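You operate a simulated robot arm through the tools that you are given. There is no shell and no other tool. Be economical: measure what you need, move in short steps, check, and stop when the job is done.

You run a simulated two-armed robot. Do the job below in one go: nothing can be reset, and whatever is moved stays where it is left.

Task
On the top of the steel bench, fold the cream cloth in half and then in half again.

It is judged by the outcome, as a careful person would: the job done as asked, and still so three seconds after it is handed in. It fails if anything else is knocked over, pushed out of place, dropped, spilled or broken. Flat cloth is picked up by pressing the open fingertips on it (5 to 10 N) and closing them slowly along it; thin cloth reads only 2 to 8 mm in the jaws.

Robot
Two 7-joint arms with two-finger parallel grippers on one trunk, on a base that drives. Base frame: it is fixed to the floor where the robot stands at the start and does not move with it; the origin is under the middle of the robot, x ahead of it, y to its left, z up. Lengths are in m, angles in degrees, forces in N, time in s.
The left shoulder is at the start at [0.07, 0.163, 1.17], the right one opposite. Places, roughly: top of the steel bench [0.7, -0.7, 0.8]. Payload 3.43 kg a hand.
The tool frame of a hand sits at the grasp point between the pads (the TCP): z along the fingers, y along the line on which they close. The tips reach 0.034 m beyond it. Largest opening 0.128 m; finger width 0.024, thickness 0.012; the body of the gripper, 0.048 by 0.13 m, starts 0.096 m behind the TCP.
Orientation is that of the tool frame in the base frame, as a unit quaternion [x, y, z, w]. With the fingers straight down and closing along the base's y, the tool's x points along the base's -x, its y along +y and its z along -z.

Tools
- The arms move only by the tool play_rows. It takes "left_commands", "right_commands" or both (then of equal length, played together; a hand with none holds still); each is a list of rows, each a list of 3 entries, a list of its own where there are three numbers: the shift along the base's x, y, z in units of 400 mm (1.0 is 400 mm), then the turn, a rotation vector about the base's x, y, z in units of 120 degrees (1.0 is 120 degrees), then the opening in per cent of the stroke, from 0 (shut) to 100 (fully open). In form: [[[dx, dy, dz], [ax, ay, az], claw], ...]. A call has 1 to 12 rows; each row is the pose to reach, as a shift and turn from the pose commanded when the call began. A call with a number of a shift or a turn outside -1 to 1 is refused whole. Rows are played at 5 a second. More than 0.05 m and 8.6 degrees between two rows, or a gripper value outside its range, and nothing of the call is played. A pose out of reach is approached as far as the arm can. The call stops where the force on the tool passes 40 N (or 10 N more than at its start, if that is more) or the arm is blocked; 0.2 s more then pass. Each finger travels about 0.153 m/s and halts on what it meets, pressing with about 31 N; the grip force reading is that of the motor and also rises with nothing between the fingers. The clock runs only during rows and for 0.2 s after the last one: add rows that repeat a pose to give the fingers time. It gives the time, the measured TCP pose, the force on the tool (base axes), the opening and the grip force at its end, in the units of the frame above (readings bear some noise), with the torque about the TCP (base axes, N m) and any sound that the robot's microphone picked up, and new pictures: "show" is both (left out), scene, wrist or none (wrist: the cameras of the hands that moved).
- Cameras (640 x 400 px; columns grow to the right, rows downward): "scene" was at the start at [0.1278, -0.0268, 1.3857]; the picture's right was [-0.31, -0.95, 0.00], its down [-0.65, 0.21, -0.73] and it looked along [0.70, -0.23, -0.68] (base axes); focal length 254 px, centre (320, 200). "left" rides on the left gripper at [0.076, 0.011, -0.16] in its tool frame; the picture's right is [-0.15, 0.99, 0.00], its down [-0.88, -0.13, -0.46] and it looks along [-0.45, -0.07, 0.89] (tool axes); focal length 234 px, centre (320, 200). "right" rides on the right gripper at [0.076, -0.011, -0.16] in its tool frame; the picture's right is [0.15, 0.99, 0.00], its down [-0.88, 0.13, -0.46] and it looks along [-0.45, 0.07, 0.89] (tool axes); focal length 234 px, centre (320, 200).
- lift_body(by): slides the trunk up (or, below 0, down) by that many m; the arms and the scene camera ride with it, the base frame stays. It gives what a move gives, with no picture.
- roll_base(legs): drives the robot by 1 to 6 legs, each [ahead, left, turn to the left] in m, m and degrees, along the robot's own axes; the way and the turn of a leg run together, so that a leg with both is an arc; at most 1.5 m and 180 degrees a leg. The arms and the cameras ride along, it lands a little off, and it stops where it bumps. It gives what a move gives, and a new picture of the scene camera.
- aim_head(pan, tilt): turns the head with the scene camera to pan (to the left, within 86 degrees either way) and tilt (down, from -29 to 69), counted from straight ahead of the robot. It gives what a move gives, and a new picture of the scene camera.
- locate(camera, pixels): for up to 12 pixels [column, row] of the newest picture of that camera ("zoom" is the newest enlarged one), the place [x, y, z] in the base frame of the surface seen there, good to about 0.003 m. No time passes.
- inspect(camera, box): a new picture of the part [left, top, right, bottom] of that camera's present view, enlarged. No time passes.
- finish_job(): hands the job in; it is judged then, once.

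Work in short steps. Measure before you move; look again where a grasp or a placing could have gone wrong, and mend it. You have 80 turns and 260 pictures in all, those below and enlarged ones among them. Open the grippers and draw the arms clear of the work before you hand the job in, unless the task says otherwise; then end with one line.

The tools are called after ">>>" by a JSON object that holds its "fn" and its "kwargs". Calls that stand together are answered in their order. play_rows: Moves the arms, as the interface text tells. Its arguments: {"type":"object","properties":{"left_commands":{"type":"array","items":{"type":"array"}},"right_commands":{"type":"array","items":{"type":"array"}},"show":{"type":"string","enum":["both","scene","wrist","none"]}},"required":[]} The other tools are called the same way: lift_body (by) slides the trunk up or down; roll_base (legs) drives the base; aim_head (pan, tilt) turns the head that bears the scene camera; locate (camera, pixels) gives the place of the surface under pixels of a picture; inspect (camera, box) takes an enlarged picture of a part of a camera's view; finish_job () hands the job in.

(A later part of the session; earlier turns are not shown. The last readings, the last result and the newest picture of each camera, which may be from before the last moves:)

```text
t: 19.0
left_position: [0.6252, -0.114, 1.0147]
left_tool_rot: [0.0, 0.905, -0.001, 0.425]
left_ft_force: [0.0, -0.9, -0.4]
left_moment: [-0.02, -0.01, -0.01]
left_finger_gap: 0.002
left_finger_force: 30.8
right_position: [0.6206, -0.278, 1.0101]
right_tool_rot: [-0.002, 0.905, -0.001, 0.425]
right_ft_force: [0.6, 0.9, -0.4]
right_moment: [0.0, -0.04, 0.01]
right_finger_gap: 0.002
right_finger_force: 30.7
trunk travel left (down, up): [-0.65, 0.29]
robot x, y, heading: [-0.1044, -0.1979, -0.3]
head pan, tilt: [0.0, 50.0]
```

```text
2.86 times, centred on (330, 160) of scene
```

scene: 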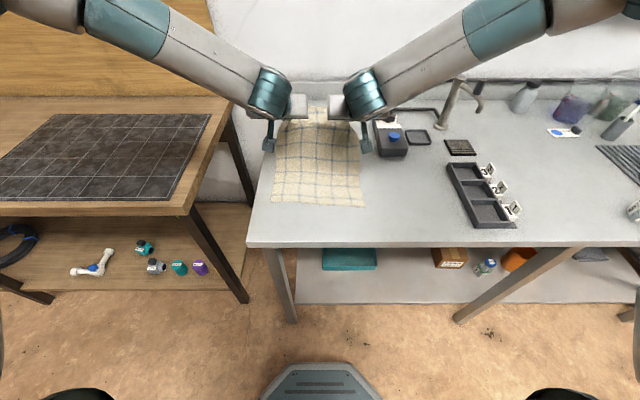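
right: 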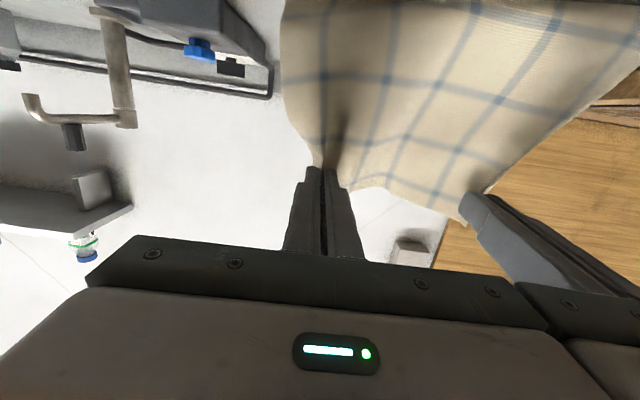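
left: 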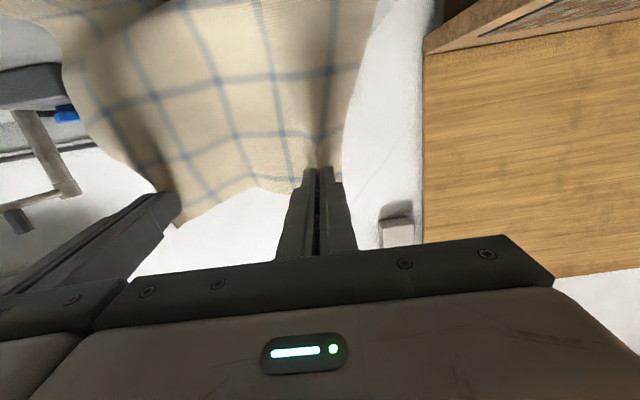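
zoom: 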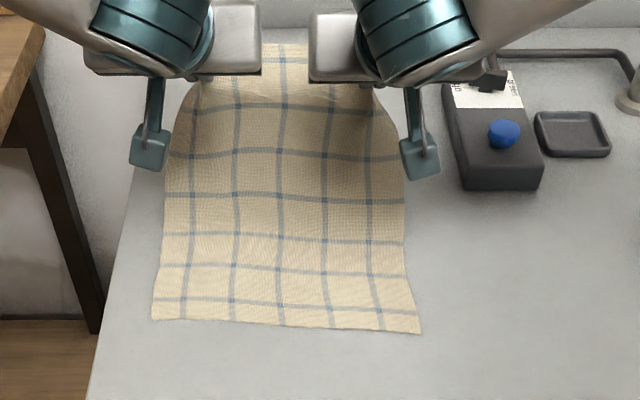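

The sheet is now smooth and taut over the fold line, with sideways tension gone. I now descend along the taut arc about x≈0.602 with the tilt growing to 75°.

>>> {"fn": "play_rows", "kwargs": {"left_commands": [[[-0.093, 0, -0.0055], [0, 0, 0], 0], [[-0.187, 0, -0.014], [0, -0.033, 0], 0], [[-0.273, 0, -0.047], [0, -0.083, 0], 0], [[-0.3495, 0, -0.0985], [0, -0.133, 0], 0], [[-0.4125, 0, -0.167], [0, -0.183, 0], 0], [[-0.4575, 0, -0.2435], [0, -0.208, 0], 0], [[-0.48, 0, -0.312], [0, -0.208, 0], 0]], "right_commands": [[[-0.0815, 0, 0.006], [0, 0, 0], 0], [[-0.1755, 0, -0.0025], [0, -0.033, 0], 0], [[-0.2615, 0, -0.0355], [0, -0.083, 0], 0], [[-0.338, 0, -0.087], [0, -0.133, 0], 0], [[-0.401, 0, -0.1555], [0, -0.183, 0], 0], [[-0.446, 0, -0.232], [0, -0.208, 0], 0], [[-0.4685, 0, -0.3005], [0, -0.208, 0], 0]]}}

>>> {"fn": "inspect", "kwargs": {"camera": "scene", "box": [240, 90, 420, 230]}}

```text
t: 20.6
left_position: [0.4376, -0.1291, 0.8956]
left_tool_rot: [0.0, 0.793, 0.002, 0.61]
left_ft_force: [0.0, -0.2, -0.5]
left_moment: [-0.02, 0.03, -0.02]
left_finger_gap: 0.002
left_finger_force: 31.6
left hand out of reach, approached as far as the arm can: row 7
right_position: [0.4353, -0.2699, 0.8948]
right_tool_rot: [0.0, 0.793, -0.003, 0.61]
right_ft_force: [-0.2, 1.1, 0.6]
right_moment: [-0.02, -0.02, -0.01]
right_finger_gap: 0.002
right_finger_force: 30.8
right hand out of reach, approached as far as the arm can: row 7
trunk travel left (down, up): [-0.65, 0.29]
robot x, y, heading: [-0.1041, -0.1984, 0.0]
head pan, tilt: [0.0, 50.0]
```

scene: 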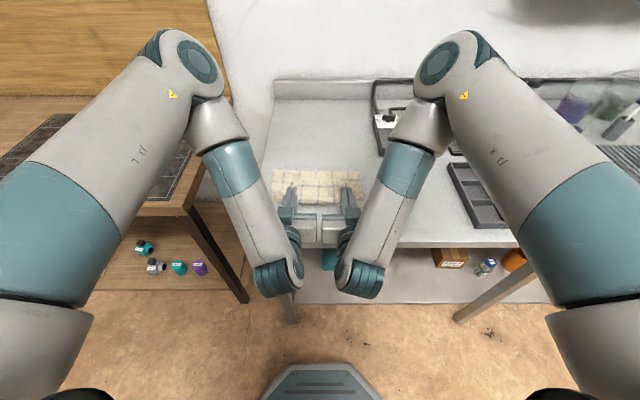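
right: 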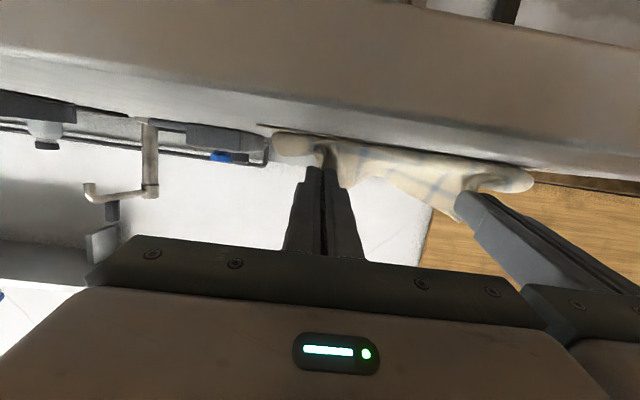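
left: 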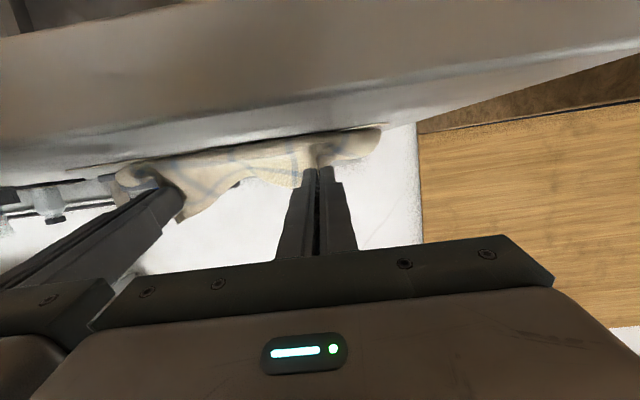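

```text
2.86 times, centred on (330, 160) of scene
```

zoom: 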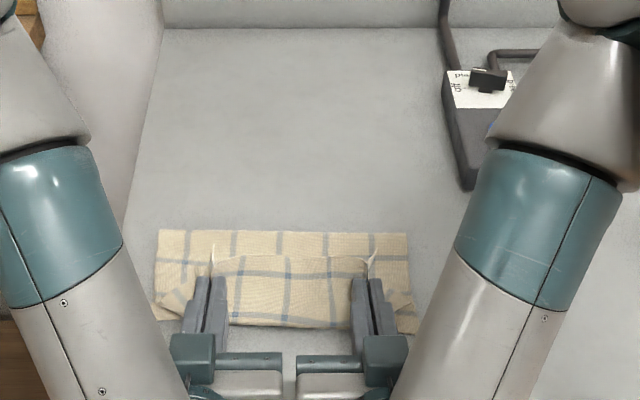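

The hands hit a reach limit in the last row and squeezed together (y −0.129/−0.270). I measure the crest and edges before correcting.

>>> {"fn": "locate", "kwargs": {"camera": "zoom", "pixels": [[165, 234], [285, 234], [400, 238], [285, 245], [285, 262], [285, 300], [285, 322], [158, 316], [415, 330], [180, 300], [212, 250], [370, 262]]}}

```text
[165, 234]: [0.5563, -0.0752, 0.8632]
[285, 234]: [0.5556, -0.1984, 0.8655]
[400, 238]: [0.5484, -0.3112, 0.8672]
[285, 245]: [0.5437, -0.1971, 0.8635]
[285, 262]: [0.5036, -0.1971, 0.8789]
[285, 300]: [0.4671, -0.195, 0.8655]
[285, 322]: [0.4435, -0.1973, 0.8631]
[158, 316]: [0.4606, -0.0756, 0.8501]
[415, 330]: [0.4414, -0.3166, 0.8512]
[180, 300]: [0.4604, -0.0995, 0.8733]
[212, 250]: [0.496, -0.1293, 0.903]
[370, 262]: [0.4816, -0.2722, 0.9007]
```

The fold crept nearer again because the arc was over-taut and the grip leaves ~5 cm of edge standing up. I go back up along the same path, then will descend on a slacker path ending ~4 cm farther out, and flip the standing edge afterward.

>>> {"fn": "play_rows", "kwargs": {"left_commands": [[[0.0225, 0, 0.0685], [0, 0, 0], 0], [[0.0675, 0, 0.145], [0, 0.025, 0], 0], [[0.1305, 0, 0.2135], [0, 0.075, 0], 0], [[0.207, 0, 0.265], [0, 0.125, 0], 0], [[0.293, 0, 0.298], [0, 0.175, 0], 0], [[0.387, 0, 0.3065], [0, 0.208, 0], 0], [[0.48, 0, 0.312], [0, 0.208, 0], 0], [[0.48, 0, 0.312], [0, 0.208, 0], 0]], "right_commands": [[[0.0225, 0, 0.0685], [0, 0, 0], 0], [[0.0675, 0, 0.145], [0, 0.025, 0], 0], [[0.1305, 0, 0.2135], [0, 0.075, 0], 0], [[0.207, 0, 0.265], [0, 0.125, 0], 0], [[0.293, 0, 0.298], [0, 0.175, 0], 0], [[0.387, 0, 0.3065], [0, 0.208, 0], 0], [[0.48, 0, 0.312], [0, 0.208, 0], 0], [[0.48, 0, 0.312], [0, 0.208, 0], 0]], "show": "none"}}

>>> {"fn": "inspect", "kwargs": {"camera": "scene", "box": [240, 90, 420, 230]}}

```text
t: 22.4
left_position: [0.6267, -0.1259, 1.0252]
left_tool_rot: [0.0, 0.904, -0.001, 0.427]
left_ft_force: [0.7, -0.1, -0.2]
left_moment: [0.02, 0.0, 0.01]
left_finger_gap: 0.0017
left_finger_force: 31.0
right_position: [0.6286, -0.2714, 1.0221]
right_tool_rot: [-0.001, 0.904, -0.001, 0.427]
right_ft_force: [-0.9, -0.3, -0.6]
right_moment: [0.0, 0.02, -0.06]
right_finger_gap: 0.0021
right_finger_force: 30.7
trunk travel left (down, up): [-0.65, 0.29]
robot x, y, heading: [-0.106, -0.1994, 0.0]
head pan, tilt: [0.0, 50.0]
```

```text
2.86 times, centred on (330, 160) of scene
```

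zoom: 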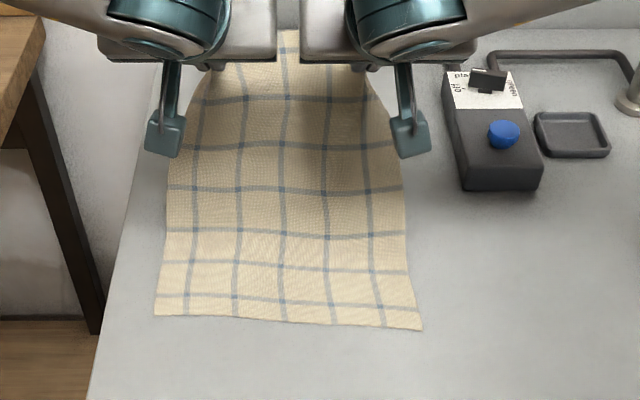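

The sheet is smooth again; spacing is 0.146, so I'll widen it to 0.166. Now I descend on the slacker path ending with the tips near x≈0.51.

>>> {"fn": "play_rows", "kwargs": {"left_commands": [[[-0.09, 0.016, -0.045], [0, 0, 0], 0], [[-0.1755, 0.032, -0.075], [0, -0.033, 0], 0], [[-0.2425, 0.032, -0.1325], [0, -0.083, 0], 0], [[-0.297, 0.032, -0.2035], [0, -0.133, 0], 0], [[-0.3375, 0.032, -0.274], [0, -0.183, 0], 0], [[-0.358, 0.032, -0.323], [0, -0.208, 0], 0], [[-0.358, 0.032, -0.323], [0, -0.208, 0], 0]], "right_commands": [[[-0.11, -0.01, -0.037], [0, 0, 0], 0], [[-0.2075, -0.02, -0.067], [0, -0.033, 0], 0], [[-0.2775, -0.02, -0.1245], [0, -0.083, 0], 0], [[-0.332, -0.02, -0.1955], [0, -0.133, 0], 0], [[-0.3725, -0.02, -0.266], [0, -0.183, 0], 0], [[-0.395, -0.02, -0.315], [0, -0.208, 0], 0], [[-0.395, -0.02, -0.315], [0, -0.208, 0], 0]], "show": "scene"}}

>>> {"fn": "inspect", "kwargs": {"camera": "scene", "box": [240, 90, 420, 230]}}

```text
t: 24.0
left_position: [0.4793, -0.1331, 0.9053]
left_tool_rot: [-0.002, 0.792, 0.004, 0.61]
left_ft_force: [-1.3, -0.8, 0.2]
left_moment: [0.0, -0.02, 0.03]
left_finger_gap: 0.0019
left_finger_force: 31.0
left hand out of reach, approached as far as the arm can: row 6, 7
right_position: [0.4643, -0.2668, 0.9039]
right_tool_rot: [0.0, 0.791, -0.003, 0.611]
right_ft_force: [0.0, 0.5, 0.9]
right_moment: [-0.02, 0.02, 0.01]
right_finger_gap: 0.0019
right_finger_force: 31.2
right hand out of reach, approached as far as the arm can: row 6, 7
trunk travel left (down, up): [-0.65, 0.29]
robot x, y, heading: [-0.1037, -0.1996, -0.3]
head pan, tilt: [0.0, 50.0]
```

scene: 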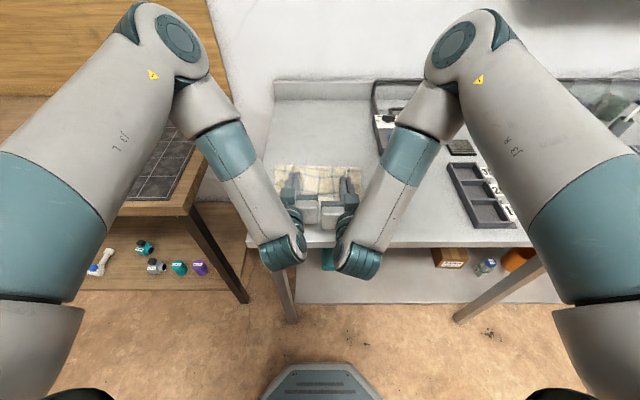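

```text
2.86 times, centred on (330, 160) of scene
```

zoom: 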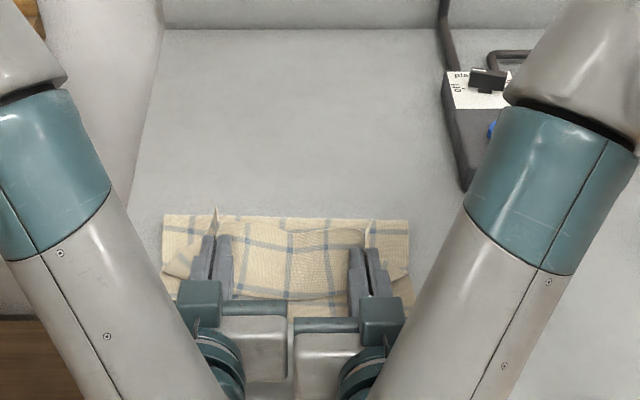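

I measure the crest and the bulge now.

>>> {"fn": "locate", "kwargs": {"camera": "zoom", "pixels": [[175, 218], [285, 220], [400, 224], [285, 232], [285, 245], [285, 275], [265, 298], [170, 290], [402, 310], [180, 265], [330, 295], [395, 280]]}}

```text
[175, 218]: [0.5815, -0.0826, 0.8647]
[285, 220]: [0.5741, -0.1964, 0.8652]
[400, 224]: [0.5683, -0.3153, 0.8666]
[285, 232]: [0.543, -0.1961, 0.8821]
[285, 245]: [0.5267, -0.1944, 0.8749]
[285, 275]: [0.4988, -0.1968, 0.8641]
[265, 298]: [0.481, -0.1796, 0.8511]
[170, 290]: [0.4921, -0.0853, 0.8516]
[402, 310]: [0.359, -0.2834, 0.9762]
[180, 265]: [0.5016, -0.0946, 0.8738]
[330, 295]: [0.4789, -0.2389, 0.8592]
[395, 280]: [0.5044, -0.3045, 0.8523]
```

The crest now sits at x≈0.58 with the edge standing at ~0.54, which is what I want. I open the claws gently, then roll back to withdraw them.

>>> {"fn": "play_rows", "kwargs": {"left_commands": [[[0, 0, 0], [0, 0, 0], 6], [[0, 0, 0], [0, 0, 0], 12], [[0, 0, 0], [0, 0, 0], 18], [[0, 0, 0], [0, 0, 0], 18]], "right_commands": [[[0, 0, 0], [0, 0, 0], 6], [[0, 0, 0], [0, 0, 0], 12], [[0, 0, 0], [0, 0, 0], 18], [[0, 0, 0], [0, 0, 0], 18]], "show": "none"}}

>>> {"fn": "roll_base", "kwargs": {"legs": [[-0.15, 0, 0]]}}

>>> {"fn": "inspect", "kwargs": {"camera": "scene", "box": [240, 90, 420, 230]}}

```text
t: 25.0
left_position: [0.4804, -0.1302, 0.9064]
left_tool_rot: [-0.002, 0.793, 0.003, 0.609]
left_ft_force: [0.3, 0.0, -0.2]
left_moment: [0.04, 0.05, 0.02]
left_finger_gap: 0.0232
left_finger_force: 0.1
right_position: [0.4648, -0.2667, 0.9038]
right_tool_rot: [0.001, 0.792, -0.004, 0.61]
right_ft_force: [0.7, -0.7, 0.6]
right_moment: [0.0, -0.01, -0.01]
right_finger_gap: 0.0231
right_finger_force: 0.1
trunk travel left (down, up): [-0.65, 0.29]
robot x, y, heading: [-0.104, -0.2011, -0.1]
head pan, tilt: [0.0, 50.0]
```

```text
t: 26.4
left_position: [0.3297, -0.1302, 0.905]
left_tool_rot: [-0.003, 0.793, 0.004, 0.61]
left_ft_force: [0.0, 0.2, 0.8]
left_moment: [0.0, -0.01, -0.02]
left_finger_gap: 0.0229
left_finger_force: 0.0
right_position: [0.315, -0.2661, 0.904]
right_tool_rot: [-0.001, 0.792, -0.002, 0.61]
right_ft_force: [0.4, 0.2, -0.4]
right_moment: [0.01, 0.0, 0.03]
right_finger_gap: 0.0231
right_finger_force: 0.1
trunk travel left (down, up): [-0.65, 0.29]
robot x, y, heading: [-0.2557, -0.1985, 0.0]
head pan, tilt: [0.0, 50.0]
```

scene: 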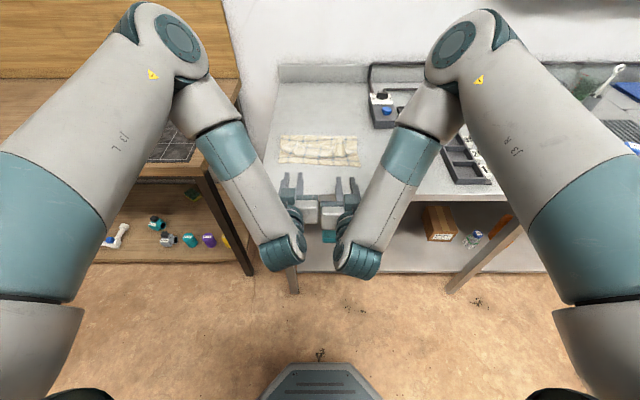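

```text
2.86 times, centred on (330, 160) of scene
```

zoom: 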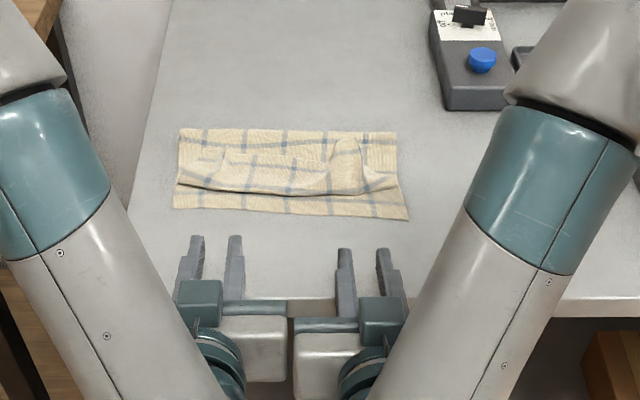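

The release worked: crest back at far, with the edge strip folded back on top. I straighten the hands to vertical, raised and apart, to see clearly.

>>> {"fn": "play_rows", "kwargs": {"left_commands": [[[0, 0.015, 0.05], [0, 0.0625, 0], 18], [[0, 0.03, 0.1], [0, 0.125, 0], 18], [[0, 0.05, 0.16], [0, 0.1875, 0], 18], [[0, 0.07, 0.22], [0, 0.25, 0], 18], [[0, 0.09, 0.28], [0, 0.3125, 0], 18], [[0.02, 0.11, 0.34], [0, 0.375, 0], 18], [[0.04, 0.13, 0.38], [0, 0.4375, 0], 18], [[0.06, 0.15, 0.4], [0, 0.5, 0], 18], [[0.08, 0.17, 0.4], [0, 0.5625, 0], 18], [[0.1, 0.19, 0.4], [0, 0.625, 0], 18], [[0.1, 0.19, 0.4], [0, 0.625, 0], 18]], "right_commands": [[[0, -0.015, 0.05], [0, 0.0625, 0], 18], [[0, -0.03, 0.1], [0, 0.125, 0], 18], [[0, -0.05, 0.16], [0, 0.1875, 0], 18], [[0, -0.07, 0.22], [0, 0.25, 0], 18], [[0, -0.09, 0.28], [0, 0.3125, 0], 18], [[0.02, -0.11, 0.34], [0, 0.375, 0], 18], [[0.04, -0.13, 0.38], [0, 0.4375, 0], 18], [[0.06, -0.15, 0.4], [0, 0.5, 0], 18], [[0.08, -0.17, 0.4], [0, 0.5625, 0], 18], [[0.1, -0.19, 0.4], [0, 0.625, 0], 18], [[0.1, -0.19, 0.4], [0, 0.625, 0], 18]], "show": "none"}}

>>> {"fn": "roll_base", "kwargs": {"legs": [[0.2, 0, 0]]}}

>>> {"fn": "inspect", "kwargs": {"camera": "scene", "box": [240, 120, 420, 260]}}

```text
t: 28.8
left_position: [0.3691, -0.0547, 1.0662]
left_tool_rot: [0.0, 1.0, 0.004, 0.001]
left_ft_force: [-0.4, -0.3, 0.5]
left_moment: [0.03, -0.04, 0.01]
left_finger_gap: 0.023
left_finger_force: 0.1
right_position: [0.3542, -0.3422, 1.0624]
right_tool_rot: [-0.003, 1.0, -0.001, 0.002]
right_ft_force: [-0.3, -0.9, 0.6]
right_moment: [-0.05, 0.03, -0.02]
right_finger_gap: 0.0231
right_finger_force: 0.1
trunk travel left (down, up): [-0.65, 0.29]
robot x, y, heading: [-0.255, -0.2005, -0.0]
head pan, tilt: [0.0, 50.0]
```

```text
t: 30.4
left_position: [0.5703, -0.059, 1.0649]
left_tool_rot: [0.002, 1.0, 0.005, 0.001]
left_ft_force: [-0.7, 0.5, 0.1]
left_moment: [0.0, -0.01, 0.01]
left_finger_gap: 0.0232
left_finger_force: 0.0
right_position: [0.5568, -0.3438, 1.0619]
right_tool_rot: [0.0, 1.0, -0.002, 0.001]
right_ft_force: [0.6, 0.7, -0.1]
right_moment: [-0.02, 0.01, -0.01]
right_finger_gap: 0.0231
right_finger_force: 0.0
trunk travel left (down, up): [-0.65, 0.29]
robot x, y, heading: [-0.0544, -0.202, -0.3]
head pan, tilt: [0.0, 50.0]
```

scene: 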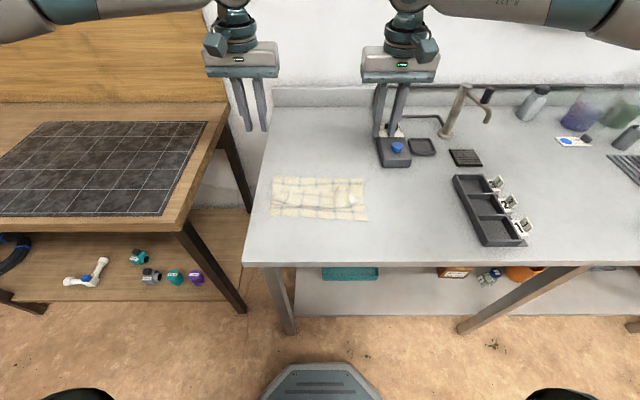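

```text
2.86 times, centred on (330, 190) of scene
```

zoom: 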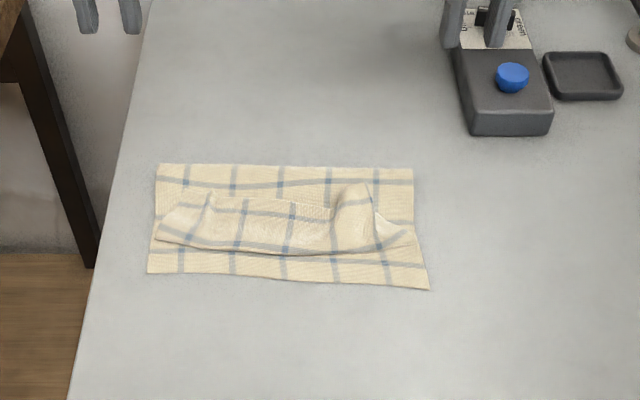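

>>> {"fn": "locate", "kwargs": {"camera": "zoom", "pixels": [[160, 168], [285, 169], [410, 173], [150, 270], [285, 280], [427, 287], [165, 236], [285, 250], [400, 248], [285, 204], [350, 190], [205, 195]]}}

>>> {"fn": "inspect", "kwargs": {"camera": "scene", "box": [265, 165, 375, 230]}}

```text
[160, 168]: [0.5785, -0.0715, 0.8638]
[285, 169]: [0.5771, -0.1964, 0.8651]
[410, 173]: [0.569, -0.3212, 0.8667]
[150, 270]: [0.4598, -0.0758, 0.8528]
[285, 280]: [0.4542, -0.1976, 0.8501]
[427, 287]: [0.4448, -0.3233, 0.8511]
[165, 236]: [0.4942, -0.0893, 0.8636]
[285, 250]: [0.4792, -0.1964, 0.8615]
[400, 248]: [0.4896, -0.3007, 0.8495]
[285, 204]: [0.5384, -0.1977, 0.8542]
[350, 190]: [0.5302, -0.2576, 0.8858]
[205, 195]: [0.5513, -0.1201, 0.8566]
```

```text
5.82 times, centred on (320, 198) of scene
```

zoom: 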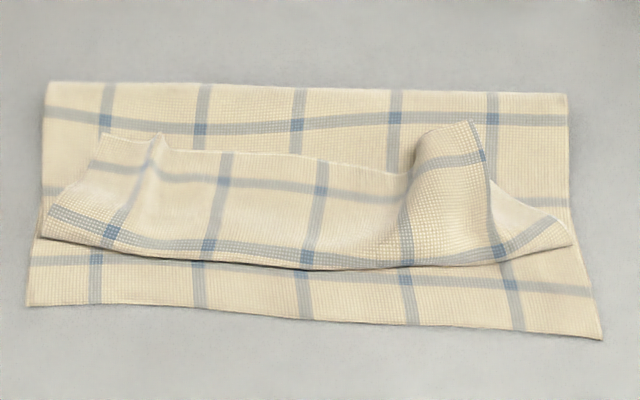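

The fold line is at x≈0.58 and the lower edge ~0.45; the upper layer's last ~5 cm is turned back with two standing ridges near (0.545,−0.12) and (0.53,−0.257). I'll pinch those ridges and pull the strip over, so I roll back 0.1 m for tilt room and look at the head view again.

>>> {"fn": "roll_base", "kwargs": {"legs": [[-0.1, 0, 0]]}}

>>> {"fn": "play_rows", "kwargs": {"left_commands": [[[0.04, -0.03, -0.06], [0, 0, 0], 25], [[0.08, -0.06, -0.12], [0, 0, 0], 31], [[0.12, -0.09, -0.19], [0, 0, 0], 31], [[0.16, -0.12, -0.26], [0, 0, 0], 31], [[0.175, -0.14, -0.32], [0, 0, 0], 31], [[0.175, -0.14, -0.32], [0, 0, 0], 31]], "right_commands": [[[0.04, 0.04, -0.06], [0, 0, 0], 25], [[0.08, 0.08, -0.12], [0, 0, 0], 31], [[0.12, 0.12, -0.19], [0, 0, 0], 31], [[0.16, 0.16, -0.26], [0, 0, 0], 31], [[0.17, 0.195, -0.32], [0, 0, 0], 31], [[0.17, 0.195, -0.32], [0, 0, 0], 31]]}}

```text
t: 31.6
left_position: [0.4724, -0.0572, 1.064]
left_tool_rot: [0.001, 1.0, 0.005, 0.001]
left_ft_force: [0.8, -0.3, 0.2]
left_moment: [-0.02, 0.02, 0.02]
left_finger_gap: 0.023
left_finger_force: 0.2
right_position: [0.4567, -0.3431, 1.0625]
right_tool_rot: [-0.001, 1.0, -0.002, 0.003]
right_ft_force: [0.6, 0.5, -0.1]
right_moment: [0.02, 0.0, -0.01]
right_finger_gap: 0.0234
right_finger_force: 0.0
trunk travel left (down, up): [-0.65, 0.29]
robot x, y, heading: [-0.1546, -0.1983, -0.1]
head pan, tilt: [0.0, 50.0]
```

scene: 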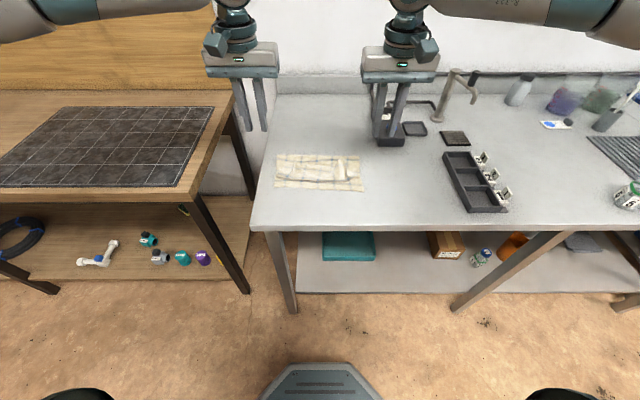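

```text
t: 33.0
left_position: [0.5412, -0.1117, 0.9365]
left_tool_rot: [0.001, 1.0, 0.005, 0.001]
left_ft_force: [0.7, 0.1, -0.1]
left_moment: [0.01, -0.03, 0.01]
left_finger_gap: 0.0396
left_finger_force: 0.0
right_position: [0.5241, -0.2667, 0.9334]
right_tool_rot: [0.0, 1.0, -0.001, 0.002]
right_ft_force: [-0.6, 0.9, -0.5]
right_moment: [-0.05, 0.01, -0.02]
right_finger_gap: 0.0394
right_finger_force: 0.1
trunk travel left (down, up): [-0.65, 0.29]
robot x, y, heading: [-0.153, -0.2015, -0.1]
head pan, tilt: [0.0, 50.0]
```

scene: 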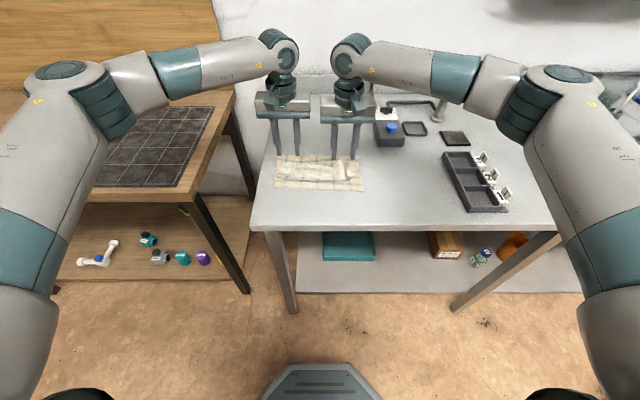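
right: 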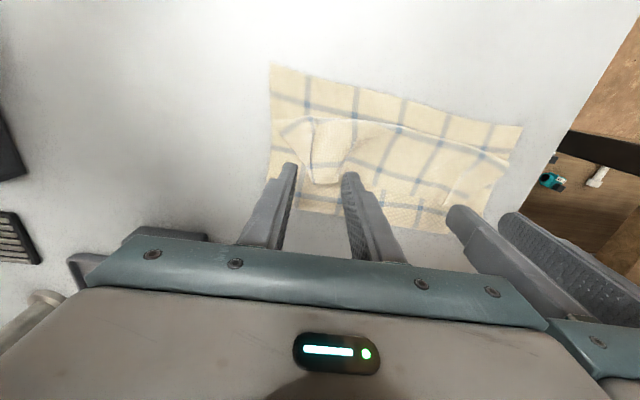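
left: 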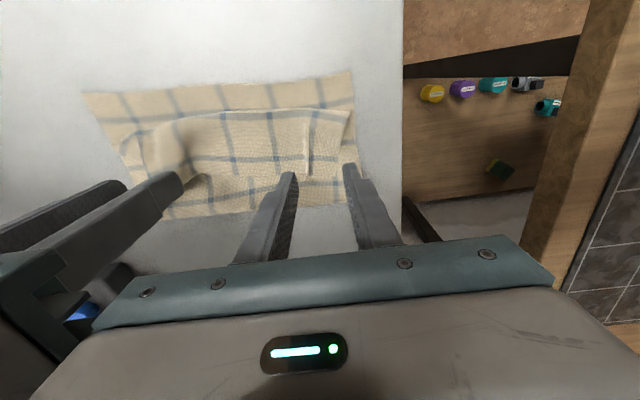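

I locate the ridge ends in the wrist views and the scene: left (308,178), right (325,180).

>>> {"fn": "locate", "kwargs": {"camera": "left", "pixels": [[308, 178], [309, 160], [310, 135], [260, 178], [340, 165], [346, 115]]}}

>>> {"fn": "locate", "kwargs": {"camera": "right", "pixels": [[325, 183], [325, 165], [320, 140], [340, 165], [312, 160], [300, 130]]}}

>>> {"fn": "inspect", "kwargs": {"camera": "right", "box": [250, 50, 540, 240]}}

>>> {"fn": "inspect", "kwargs": {"camera": "left", "box": [80, 60, 370, 240]}}

```text
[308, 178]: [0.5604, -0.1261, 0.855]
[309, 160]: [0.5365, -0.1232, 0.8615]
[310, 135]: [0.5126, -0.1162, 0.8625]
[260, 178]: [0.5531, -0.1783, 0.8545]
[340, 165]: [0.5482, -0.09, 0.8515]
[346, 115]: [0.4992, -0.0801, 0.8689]
```

```text
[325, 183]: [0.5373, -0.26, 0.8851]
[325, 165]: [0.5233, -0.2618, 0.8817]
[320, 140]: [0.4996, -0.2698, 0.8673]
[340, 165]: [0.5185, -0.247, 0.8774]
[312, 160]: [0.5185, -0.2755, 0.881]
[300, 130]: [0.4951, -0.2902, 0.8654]
```

```text
2.11 times, centred on (395, 145) of right
```

zoom: 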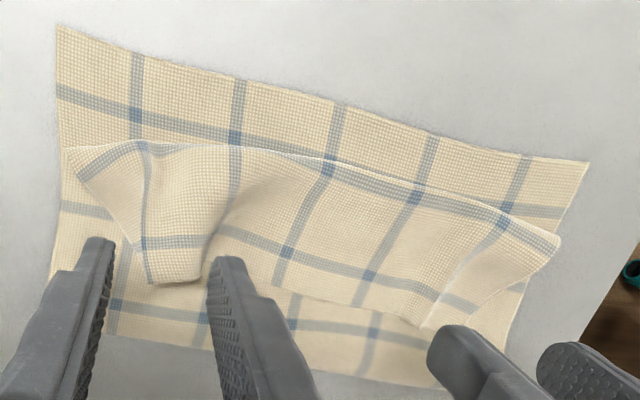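

```text
2.21 times, centred on (225, 150) of left
```

zoom: 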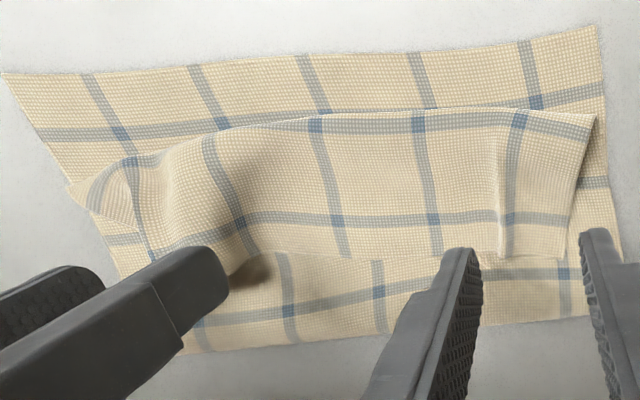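

Right corner ridge stands at (0.537,−0.26), left ridge at (0.55,−0.123). I lower the open fingers around both ridges with light contact.

>>> {"fn": "play_rows", "kwargs": {"left_commands": [[[0.01, -0.026, -0.04], [0, 0, 0], 31], [[0.01, -0.026, -0.08], [0, 0, 0], 31], [[0.01, -0.026, -0.105], [0, 0, 0], 31], [[0.01, -0.026, -0.118], [0, 0, 0], 31], [[0.01, -0.026, -0.118], [0, 0, 0], 31]], "right_commands": [[[0.014, 0.02, -0.035], [0, 0, 0], 31], [[0.014, 0.02, -0.07], [0, 0, 0], 31], [[0.014, 0.02, -0.09], [0, 0, 0], 31], [[0.014, 0.02, -0.1], [0, 0, 0], 31], [[0.014, 0.02, -0.1], [0, 0, 0], 31]], "show": "wrist"}}

```text
t: 34.2
left_position: [0.5451, -0.1229, 0.8886]
left_tool_rot: [0.001, 1.0, 0.005, 0.001]
left_ft_force: [-0.4, 0.0, -0.5]
left_moment: [-0.01, 0.04, -0.03]
left_finger_gap: 0.04
left_finger_force: 0.0
right_position: [0.5301, -0.2577, 0.8945]
right_tool_rot: [-0.001, 1.0, -0.002, 0.002]
right_ft_force: [-0.4, 0.2, 0.6]
right_moment: [0.0, -0.02, 0.0]
right_finger_gap: 0.0397
right_finger_force: 0.1
trunk travel left (down, up): [-0.65, 0.29]
robot x, y, heading: [-0.153, -0.2006, 0.1]
head pan, tilt: [0.0, 50.0]
```

right: 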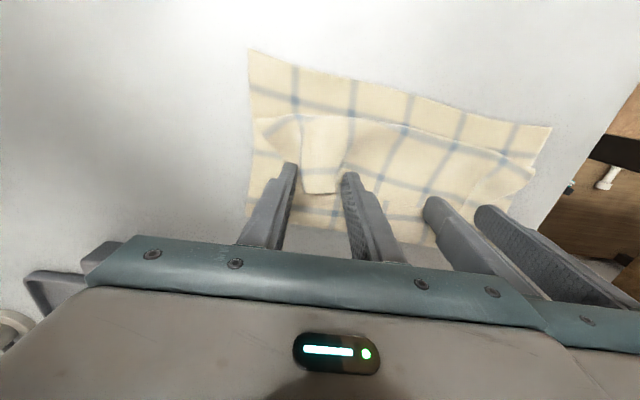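
left: 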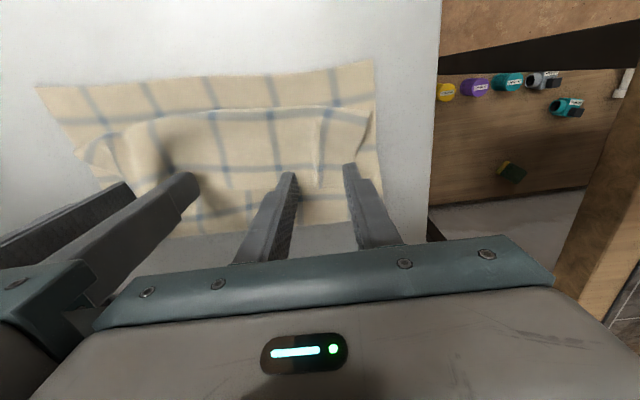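

The right fingers straddle the ridge well; the left have no contact yet, so I lower it ~4 mm and close both slowly.

>>> {"fn": "play_rows", "kwargs": {"left_commands": [[[0, 0, -0.006], [0, 0, 0], 31], [[0, 0, -0.01], [0, 0, 0], 28], [[0, 0, -0.01], [0, 0, 0], 24], [[0, 0, -0.01], [0, 0, 0], 20], [[0, 0, -0.01], [0, 0, 0], 16], [[0, 0, -0.01], [0, 0, 0], 12], [[0, 0, -0.01], [0, 0, 0], 9], [[0, 0, -0.01], [0, 0, 0], 6], [[0, 0, -0.01], [0, 0, 0], 3], [[0, 0, -0.01], [0, 0, 0], 0], [[0, 0, -0.01], [0, 0, 0], 0]], "right_commands": [[[0, 0, -0.004], [0, 0, 0], 31], [[0, 0, -0.004], [0, 0, 0], 28], [[0, 0, -0.004], [0, 0, 0], 24], [[0, 0, -0.004], [0, 0, 0], 20], [[0, 0, -0.004], [0, 0, 0], 16], [[0, 0, -0.004], [0, 0, 0], 12], [[0, 0, -0.004], [0, 0, 0], 9], [[0, 0, -0.004], [0, 0, 0], 6], [[0, 0, -0.004], [0, 0, 0], 3], [[0, 0, -0.004], [0, 0, 0], 0], [[0, 0, -0.004], [0, 0, 0], 0]]}}

```text
t: 36.6
left_position: [0.5445, -0.124, 0.8855]
left_tool_rot: [0.0, 1.0, 0.005, 0.001]
left_ft_force: [0.8, 0.2, 20.3]
left_moment: [-0.04, 0.02, -0.01]
left_finger_gap: 0.0039
left_finger_force: 31.3
right_position: [0.5304, -0.2572, 0.894]
right_tool_rot: [-0.001, 1.0, -0.001, 0.002]
right_ft_force: [-0.1, 0.8, 0.1]
right_moment: [0.02, -0.01, 0.01]
right_finger_gap: 0.0026
right_finger_force: 30.3
trunk travel left (down, up): [-0.65, 0.29]
robot x, y, heading: [-0.1511, -0.202, -0.3]
head pan, tilt: [0.0, 50.0]
```

scene: 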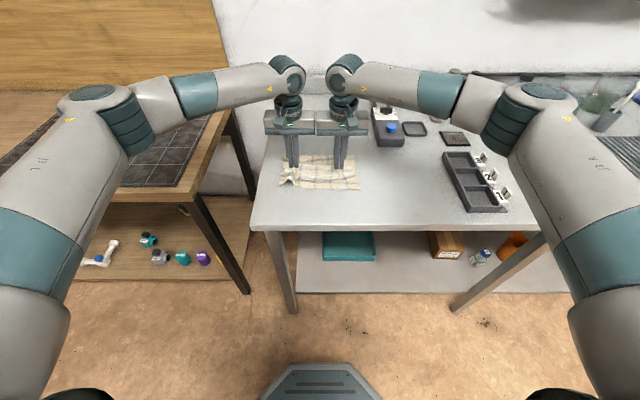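
right: 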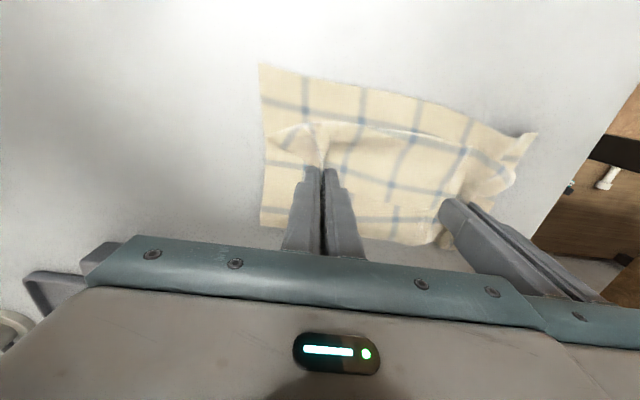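
left: 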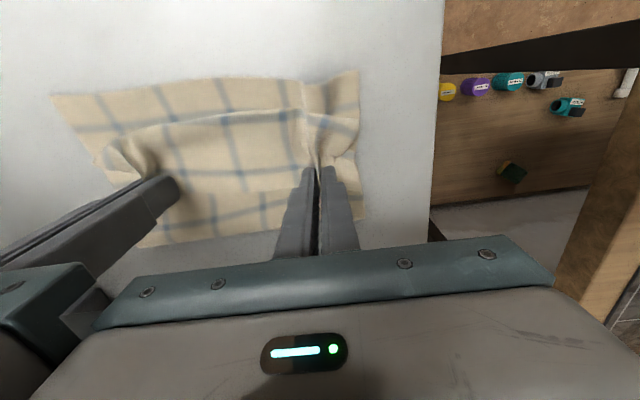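

The left jaw reads 3.9 mm at 20 N and the lower layers wrinkled, so it took more than the flap; right (2.6 mm) looks good. I open and raise the left, and lift the right corner a little to peel the flap.

>>> {"fn": "play_rows", "kwargs": {"left_commands": [[[0, 0, 0.01], [0, 0, 0], 8], [[0, 0, 0.01], [0, 0, 0], 16], [[0, 0, 0.02], [0, 0, 0], 31], [[0, 0, 0.06], [0, 0, 0], 31], [[0.04, 0.02, 0.12], [0, 0, 0], 31], [[0.08, 0.03, 0.18], [0, 0, 0], 31], [[0.08, 0.03, 0.18], [0, 0, 0], 31]], "right_commands": [[[0, 0, 0], [0, 0, 0], 0], [[0, 0, 0], [0, 0, 0], 0], [[0, 0, 0.02], [0, 0, 0], 0], [[-0.02, 0, 0.06], [0, 0, 0], 0], [[-0.05, 0, 0.1], [0, 0, 0], 0], [[-0.08, 0, 0.12], [0, 0, 0], 0], [[-0.08, 0, 0.12], [0, 0, 0], 0]]}}

>>> {"fn": "inspect", "kwargs": {"camera": "scene", "box": [240, 90, 420, 230]}}

```text
t: 38.2
left_position: [0.5805, -0.1107, 0.9574]
left_tool_rot: [0.001, 1.0, 0.005, 0.0]
left_ft_force: [-1.5, 0.1, -0.8]
left_moment: [0.01, -0.04, 0.01]
left_finger_gap: 0.0398
left_finger_force: 0.2
right_position: [0.5, -0.2547, 0.9411]
right_tool_rot: [-0.001, 1.0, -0.002, 0.002]
right_ft_force: [-0.7, -0.2, 0.6]
right_moment: [-0.03, 0.01, -0.03]
right_finger_gap: 0.0026
right_finger_force: 31.2
trunk travel left (down, up): [-0.65, 0.29]
robot x, y, heading: [-0.1593, -0.1997, 0.2]
head pan, tilt: [0.0, 50.0]
```

scene: 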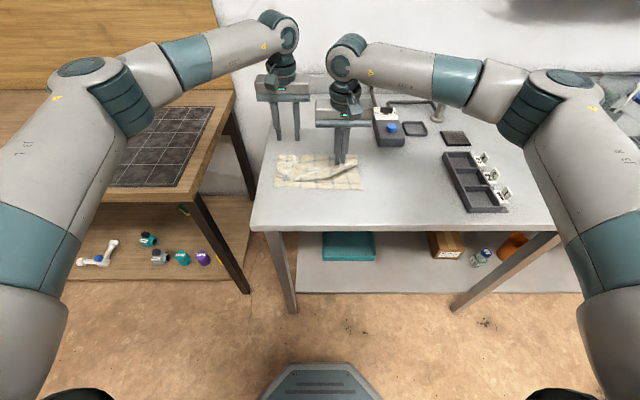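
right: 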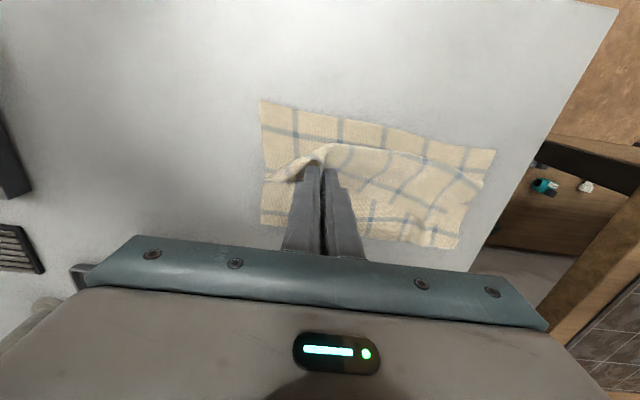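
left: 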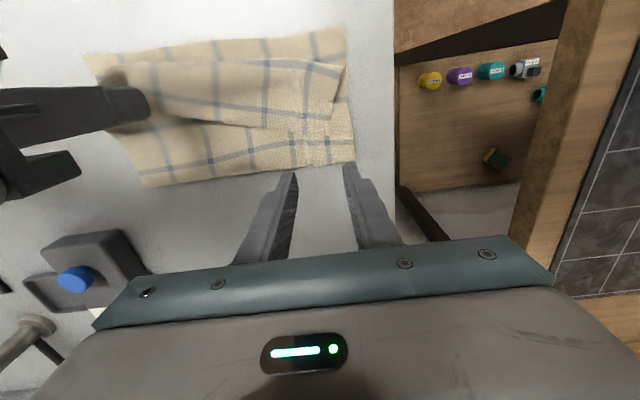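

```text
2.86 times, centred on (330, 160) of scene
```

zoom: 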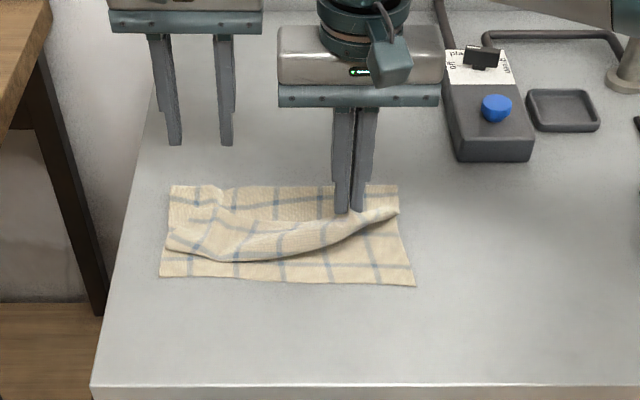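

The left cloth recovered flat and the right corner is held clear of the layers. I carry the right corner over toward the near-right corner, tilting the fingers to 60° and ending low.

>>> {"fn": "play_rows", "kwargs": {"right_commands": [[[-0.011, -0.01, 0.012], [0, -0.0625, 0], 0], [[-0.03, -0.02, 0.025], [0, -0.125, 0], 0], [[-0.0575, -0.035, 0.021], [0, -0.1875, 0], 0], [[-0.0875, -0.05, 0.001], [0, -0.25, 0], 0], [[-0.1225, -0.065, -0.0225], [0, -0.3125, 0], 0], [[-0.155, -0.08, -0.05], [0, -0.375, 0], 0], [[-0.1875, -0.09, -0.08], [0, -0.4375, 0], 0], [[-0.211, -0.1, -0.115], [0, -0.5, 0], 0], [[-0.211, -0.1, -0.115], [0, -0.5, 0], 0]]}}

>>> {"fn": "inspect", "kwargs": {"camera": "scene", "box": [240, 90, 420, 230]}}

```text
t: 40.2
left_position: [0.5804, -0.1131, 0.9577]
left_tool_rot: [0.001, 1.0, 0.006, 0.001]
left_ft_force: [0.0, -0.7, 1.1]
left_moment: [0.03, 0.01, 0.0]
left_finger_gap: 0.04
left_finger_force: 0.1
right_position: [0.4168, -0.2969, 0.8964]
right_tool_rot: [0.0, 0.865, 0.0, 0.502]
right_ft_force: [0.2, 0.3, -0.1]
right_moment: [0.04, -0.01, 0.06]
right_finger_gap: 0.0023
right_finger_force: 31.1
trunk travel left (down, up): [-0.65, 0.29]
robot x, y, heading: [-0.1576, -0.2015, 0.1]
head pan, tilt: [0.0, 50.0]
```

scene: 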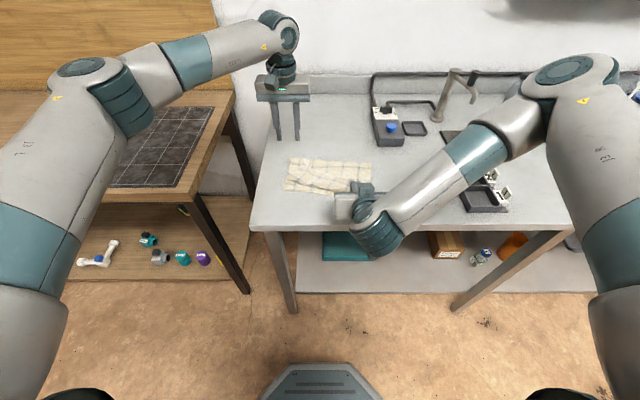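
right: 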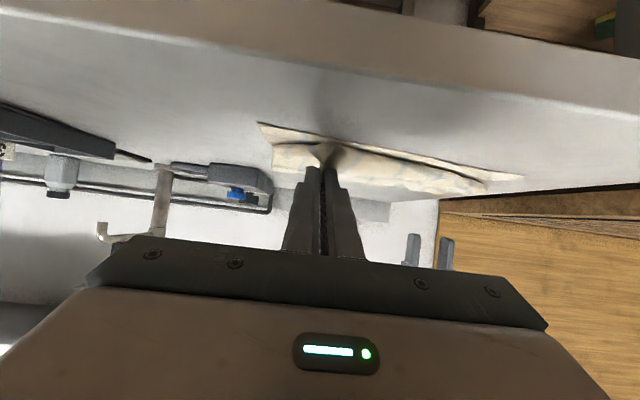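

```text
2.86 times, centred on (330, 160) of scene
```

zoom: 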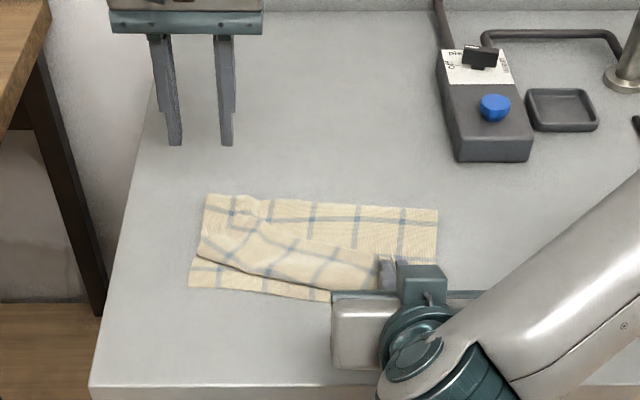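

The whole cloth slid ~3 cm to the right but the flap's right side came over. I measure it.

>>> {"fn": "locate", "kwargs": {"camera": "zoom", "pixels": [[208, 198], [320, 204], [436, 212], [192, 286], [260, 292], [320, 298], [200, 255], [260, 278], [340, 245], [345, 280], [435, 258], [250, 200]]}}

>>> {"fn": "inspect", "kwargs": {"camera": "right", "box": [240, 100, 540, 240]}}

```text
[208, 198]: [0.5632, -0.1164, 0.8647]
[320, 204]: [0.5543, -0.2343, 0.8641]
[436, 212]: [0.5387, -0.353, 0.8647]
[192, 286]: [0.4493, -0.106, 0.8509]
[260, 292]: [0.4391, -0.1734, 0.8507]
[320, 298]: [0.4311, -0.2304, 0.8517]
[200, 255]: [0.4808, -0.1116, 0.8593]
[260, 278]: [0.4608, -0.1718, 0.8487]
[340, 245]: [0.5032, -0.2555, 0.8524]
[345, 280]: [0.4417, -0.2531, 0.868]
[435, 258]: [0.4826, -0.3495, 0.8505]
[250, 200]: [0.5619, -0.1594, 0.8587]
```

```text
2.13 times, centred on (390, 170) of right
```

zoom: 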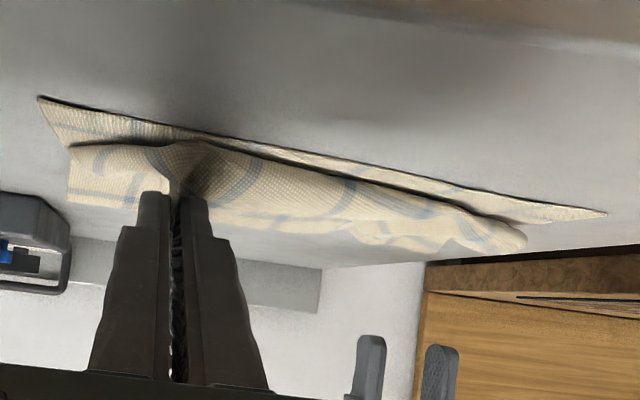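

The cloth slides rather than unrolling, so it needs anchoring. I bring the left hand, closed, over the crest at about (0.54,−0.20) and press the stack down.

>>> {"fn": "play_rows", "kwargs": {"left_commands": [[[-0.04, -0.08, 0], [0, 0, 0], 10], [[-0.08, -0.16, 0], [0, 0, 0], 0], [[-0.095, -0.22, -0.04], [0, 0, 0], 0], [[-0.095, -0.22, -0.1], [0, 0, 0], 0], [[-0.095, -0.22, -0.14], [0, 0, 0], 0], [[-0.095, -0.22, -0.16], [0, 0, 0], 0], [[-0.095, -0.22, -0.172], [0, 0, 0], 0], [[-0.095, -0.22, -0.18], [0, 0, 0], 0], [[-0.095, -0.22, -0.18], [0, 0, 0], 0]], "show": "scene"}}

```text
t: 42.2
left_position: [0.5379, -0.1996, 0.8855]
left_tool_rot: [0.0, 1.0, 0.006, 0.001]
left_ft_force: [0.1, 0.4, 3.4]
left_moment: [-0.02, -0.01, 0.02]
left_finger_gap: 0.0
left_finger_force: 31.0
right_position: [0.4154, -0.295, 0.8976]
right_tool_rot: [0.0, 0.865, -0.002, 0.502]
right_ft_force: [-0.9, 0.4, 0.5]
right_moment: [0.02, -0.03, 0.01]
right_finger_gap: 0.0024
right_finger_force: 31.1
trunk travel left (down, up): [-0.65, 0.29]
robot x, y, heading: [-0.1512, -0.1986, -0.2]
head pan, tilt: [0.0, 50.0]
```

scene: 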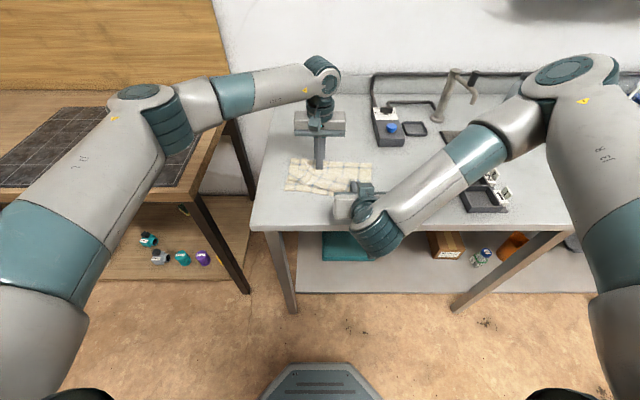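

Left presses at 3.4 N; I add ~1 mm while the right hand lifts its corner, pulls it toward the robot and lowers, so the flap unrolls.

>>> {"fn": "play_rows", "kwargs": {"left_commands": [[[0, 0, -0.003], [0, 0, 0], 0], [[0, 0, -0.003], [0, 0, 0], 0], [[0, 0, -0.003], [0, 0, 0], 0], [[0, 0, -0.003], [0, 0, 0], 0], [[0, 0, -0.003], [0, 0, 0], 0], [[0, 0, -0.003], [0, 0, 0], 0], [[0, 0, -0.003], [0, 0, 0], 0]], "right_commands": [[[-0.005, 0, 0.05], [0, 0, 0], 0], [[-0.0125, 0, 0.0875], [0, 0, 0], 0], [[-0.05, 0, 0.075], [0, 0, 0], 0], [[-0.0875, 0, 0.0375], [0, 0, 0], 0], [[-0.1125, 0, 0], [0, 0, 0], 0], [[-0.12, 0, -0.02], [0, 0, 0], 0], [[-0.12, 0, -0.02], [0, 0, 0], 0]]}}

>>> {"fn": "inspect", "kwargs": {"camera": "scene", "box": [240, 110, 420, 250]}}

```text
t: 43.8
left_position: [0.5389, -0.2, 0.8857]
left_tool_rot: [0.001, 1.0, 0.006, 0.002]
left_ft_force: [0.1, -1.8, 13.9]
left_moment: [-0.08, -0.02, 0.02]
left_finger_gap: 0.0
left_finger_force: 31.1
right_position: [0.3665, -0.2959, 0.8882]
right_tool_rot: [-0.001, 0.865, -0.001, 0.503]
right_ft_force: [1.8, 1.5, 0.1]
right_moment: [0.02, -0.08, 0.04]
right_finger_gap: 0.0023
right_finger_force: 31.2
trunk travel left (down, up): [-0.65, 0.29]
robot x, y, heading: [-0.1534, -0.198, -0.2]
head pan, tilt: [0.0, 50.0]
```

scene: 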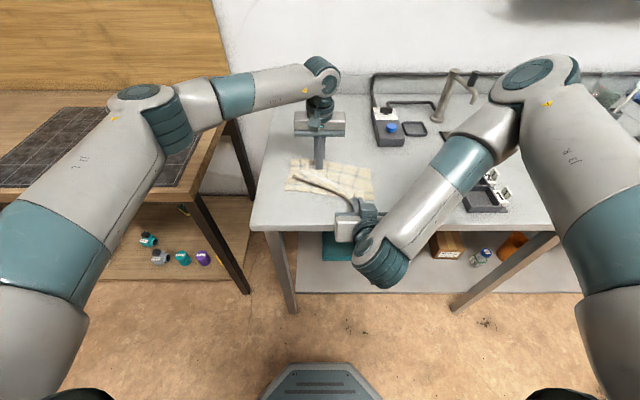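
right: 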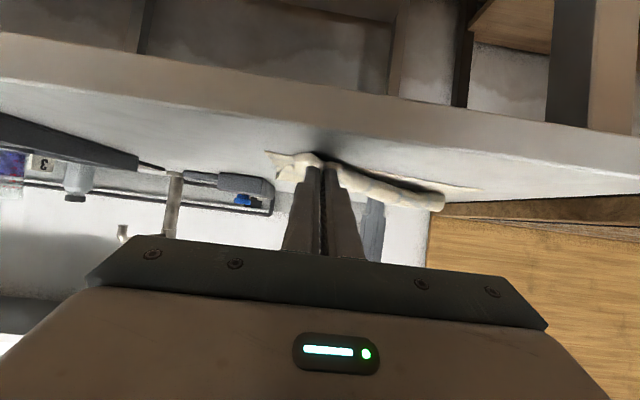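
left: 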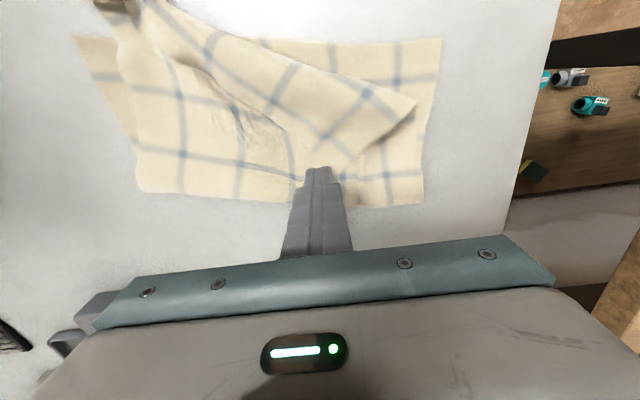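

```text
2.86 times, centred on (330, 180) of scene
```

zoom: 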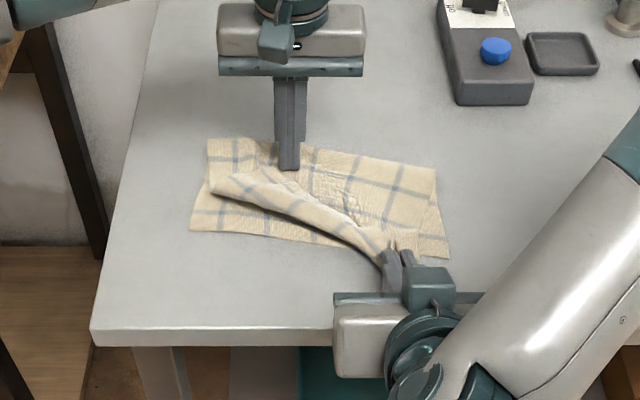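

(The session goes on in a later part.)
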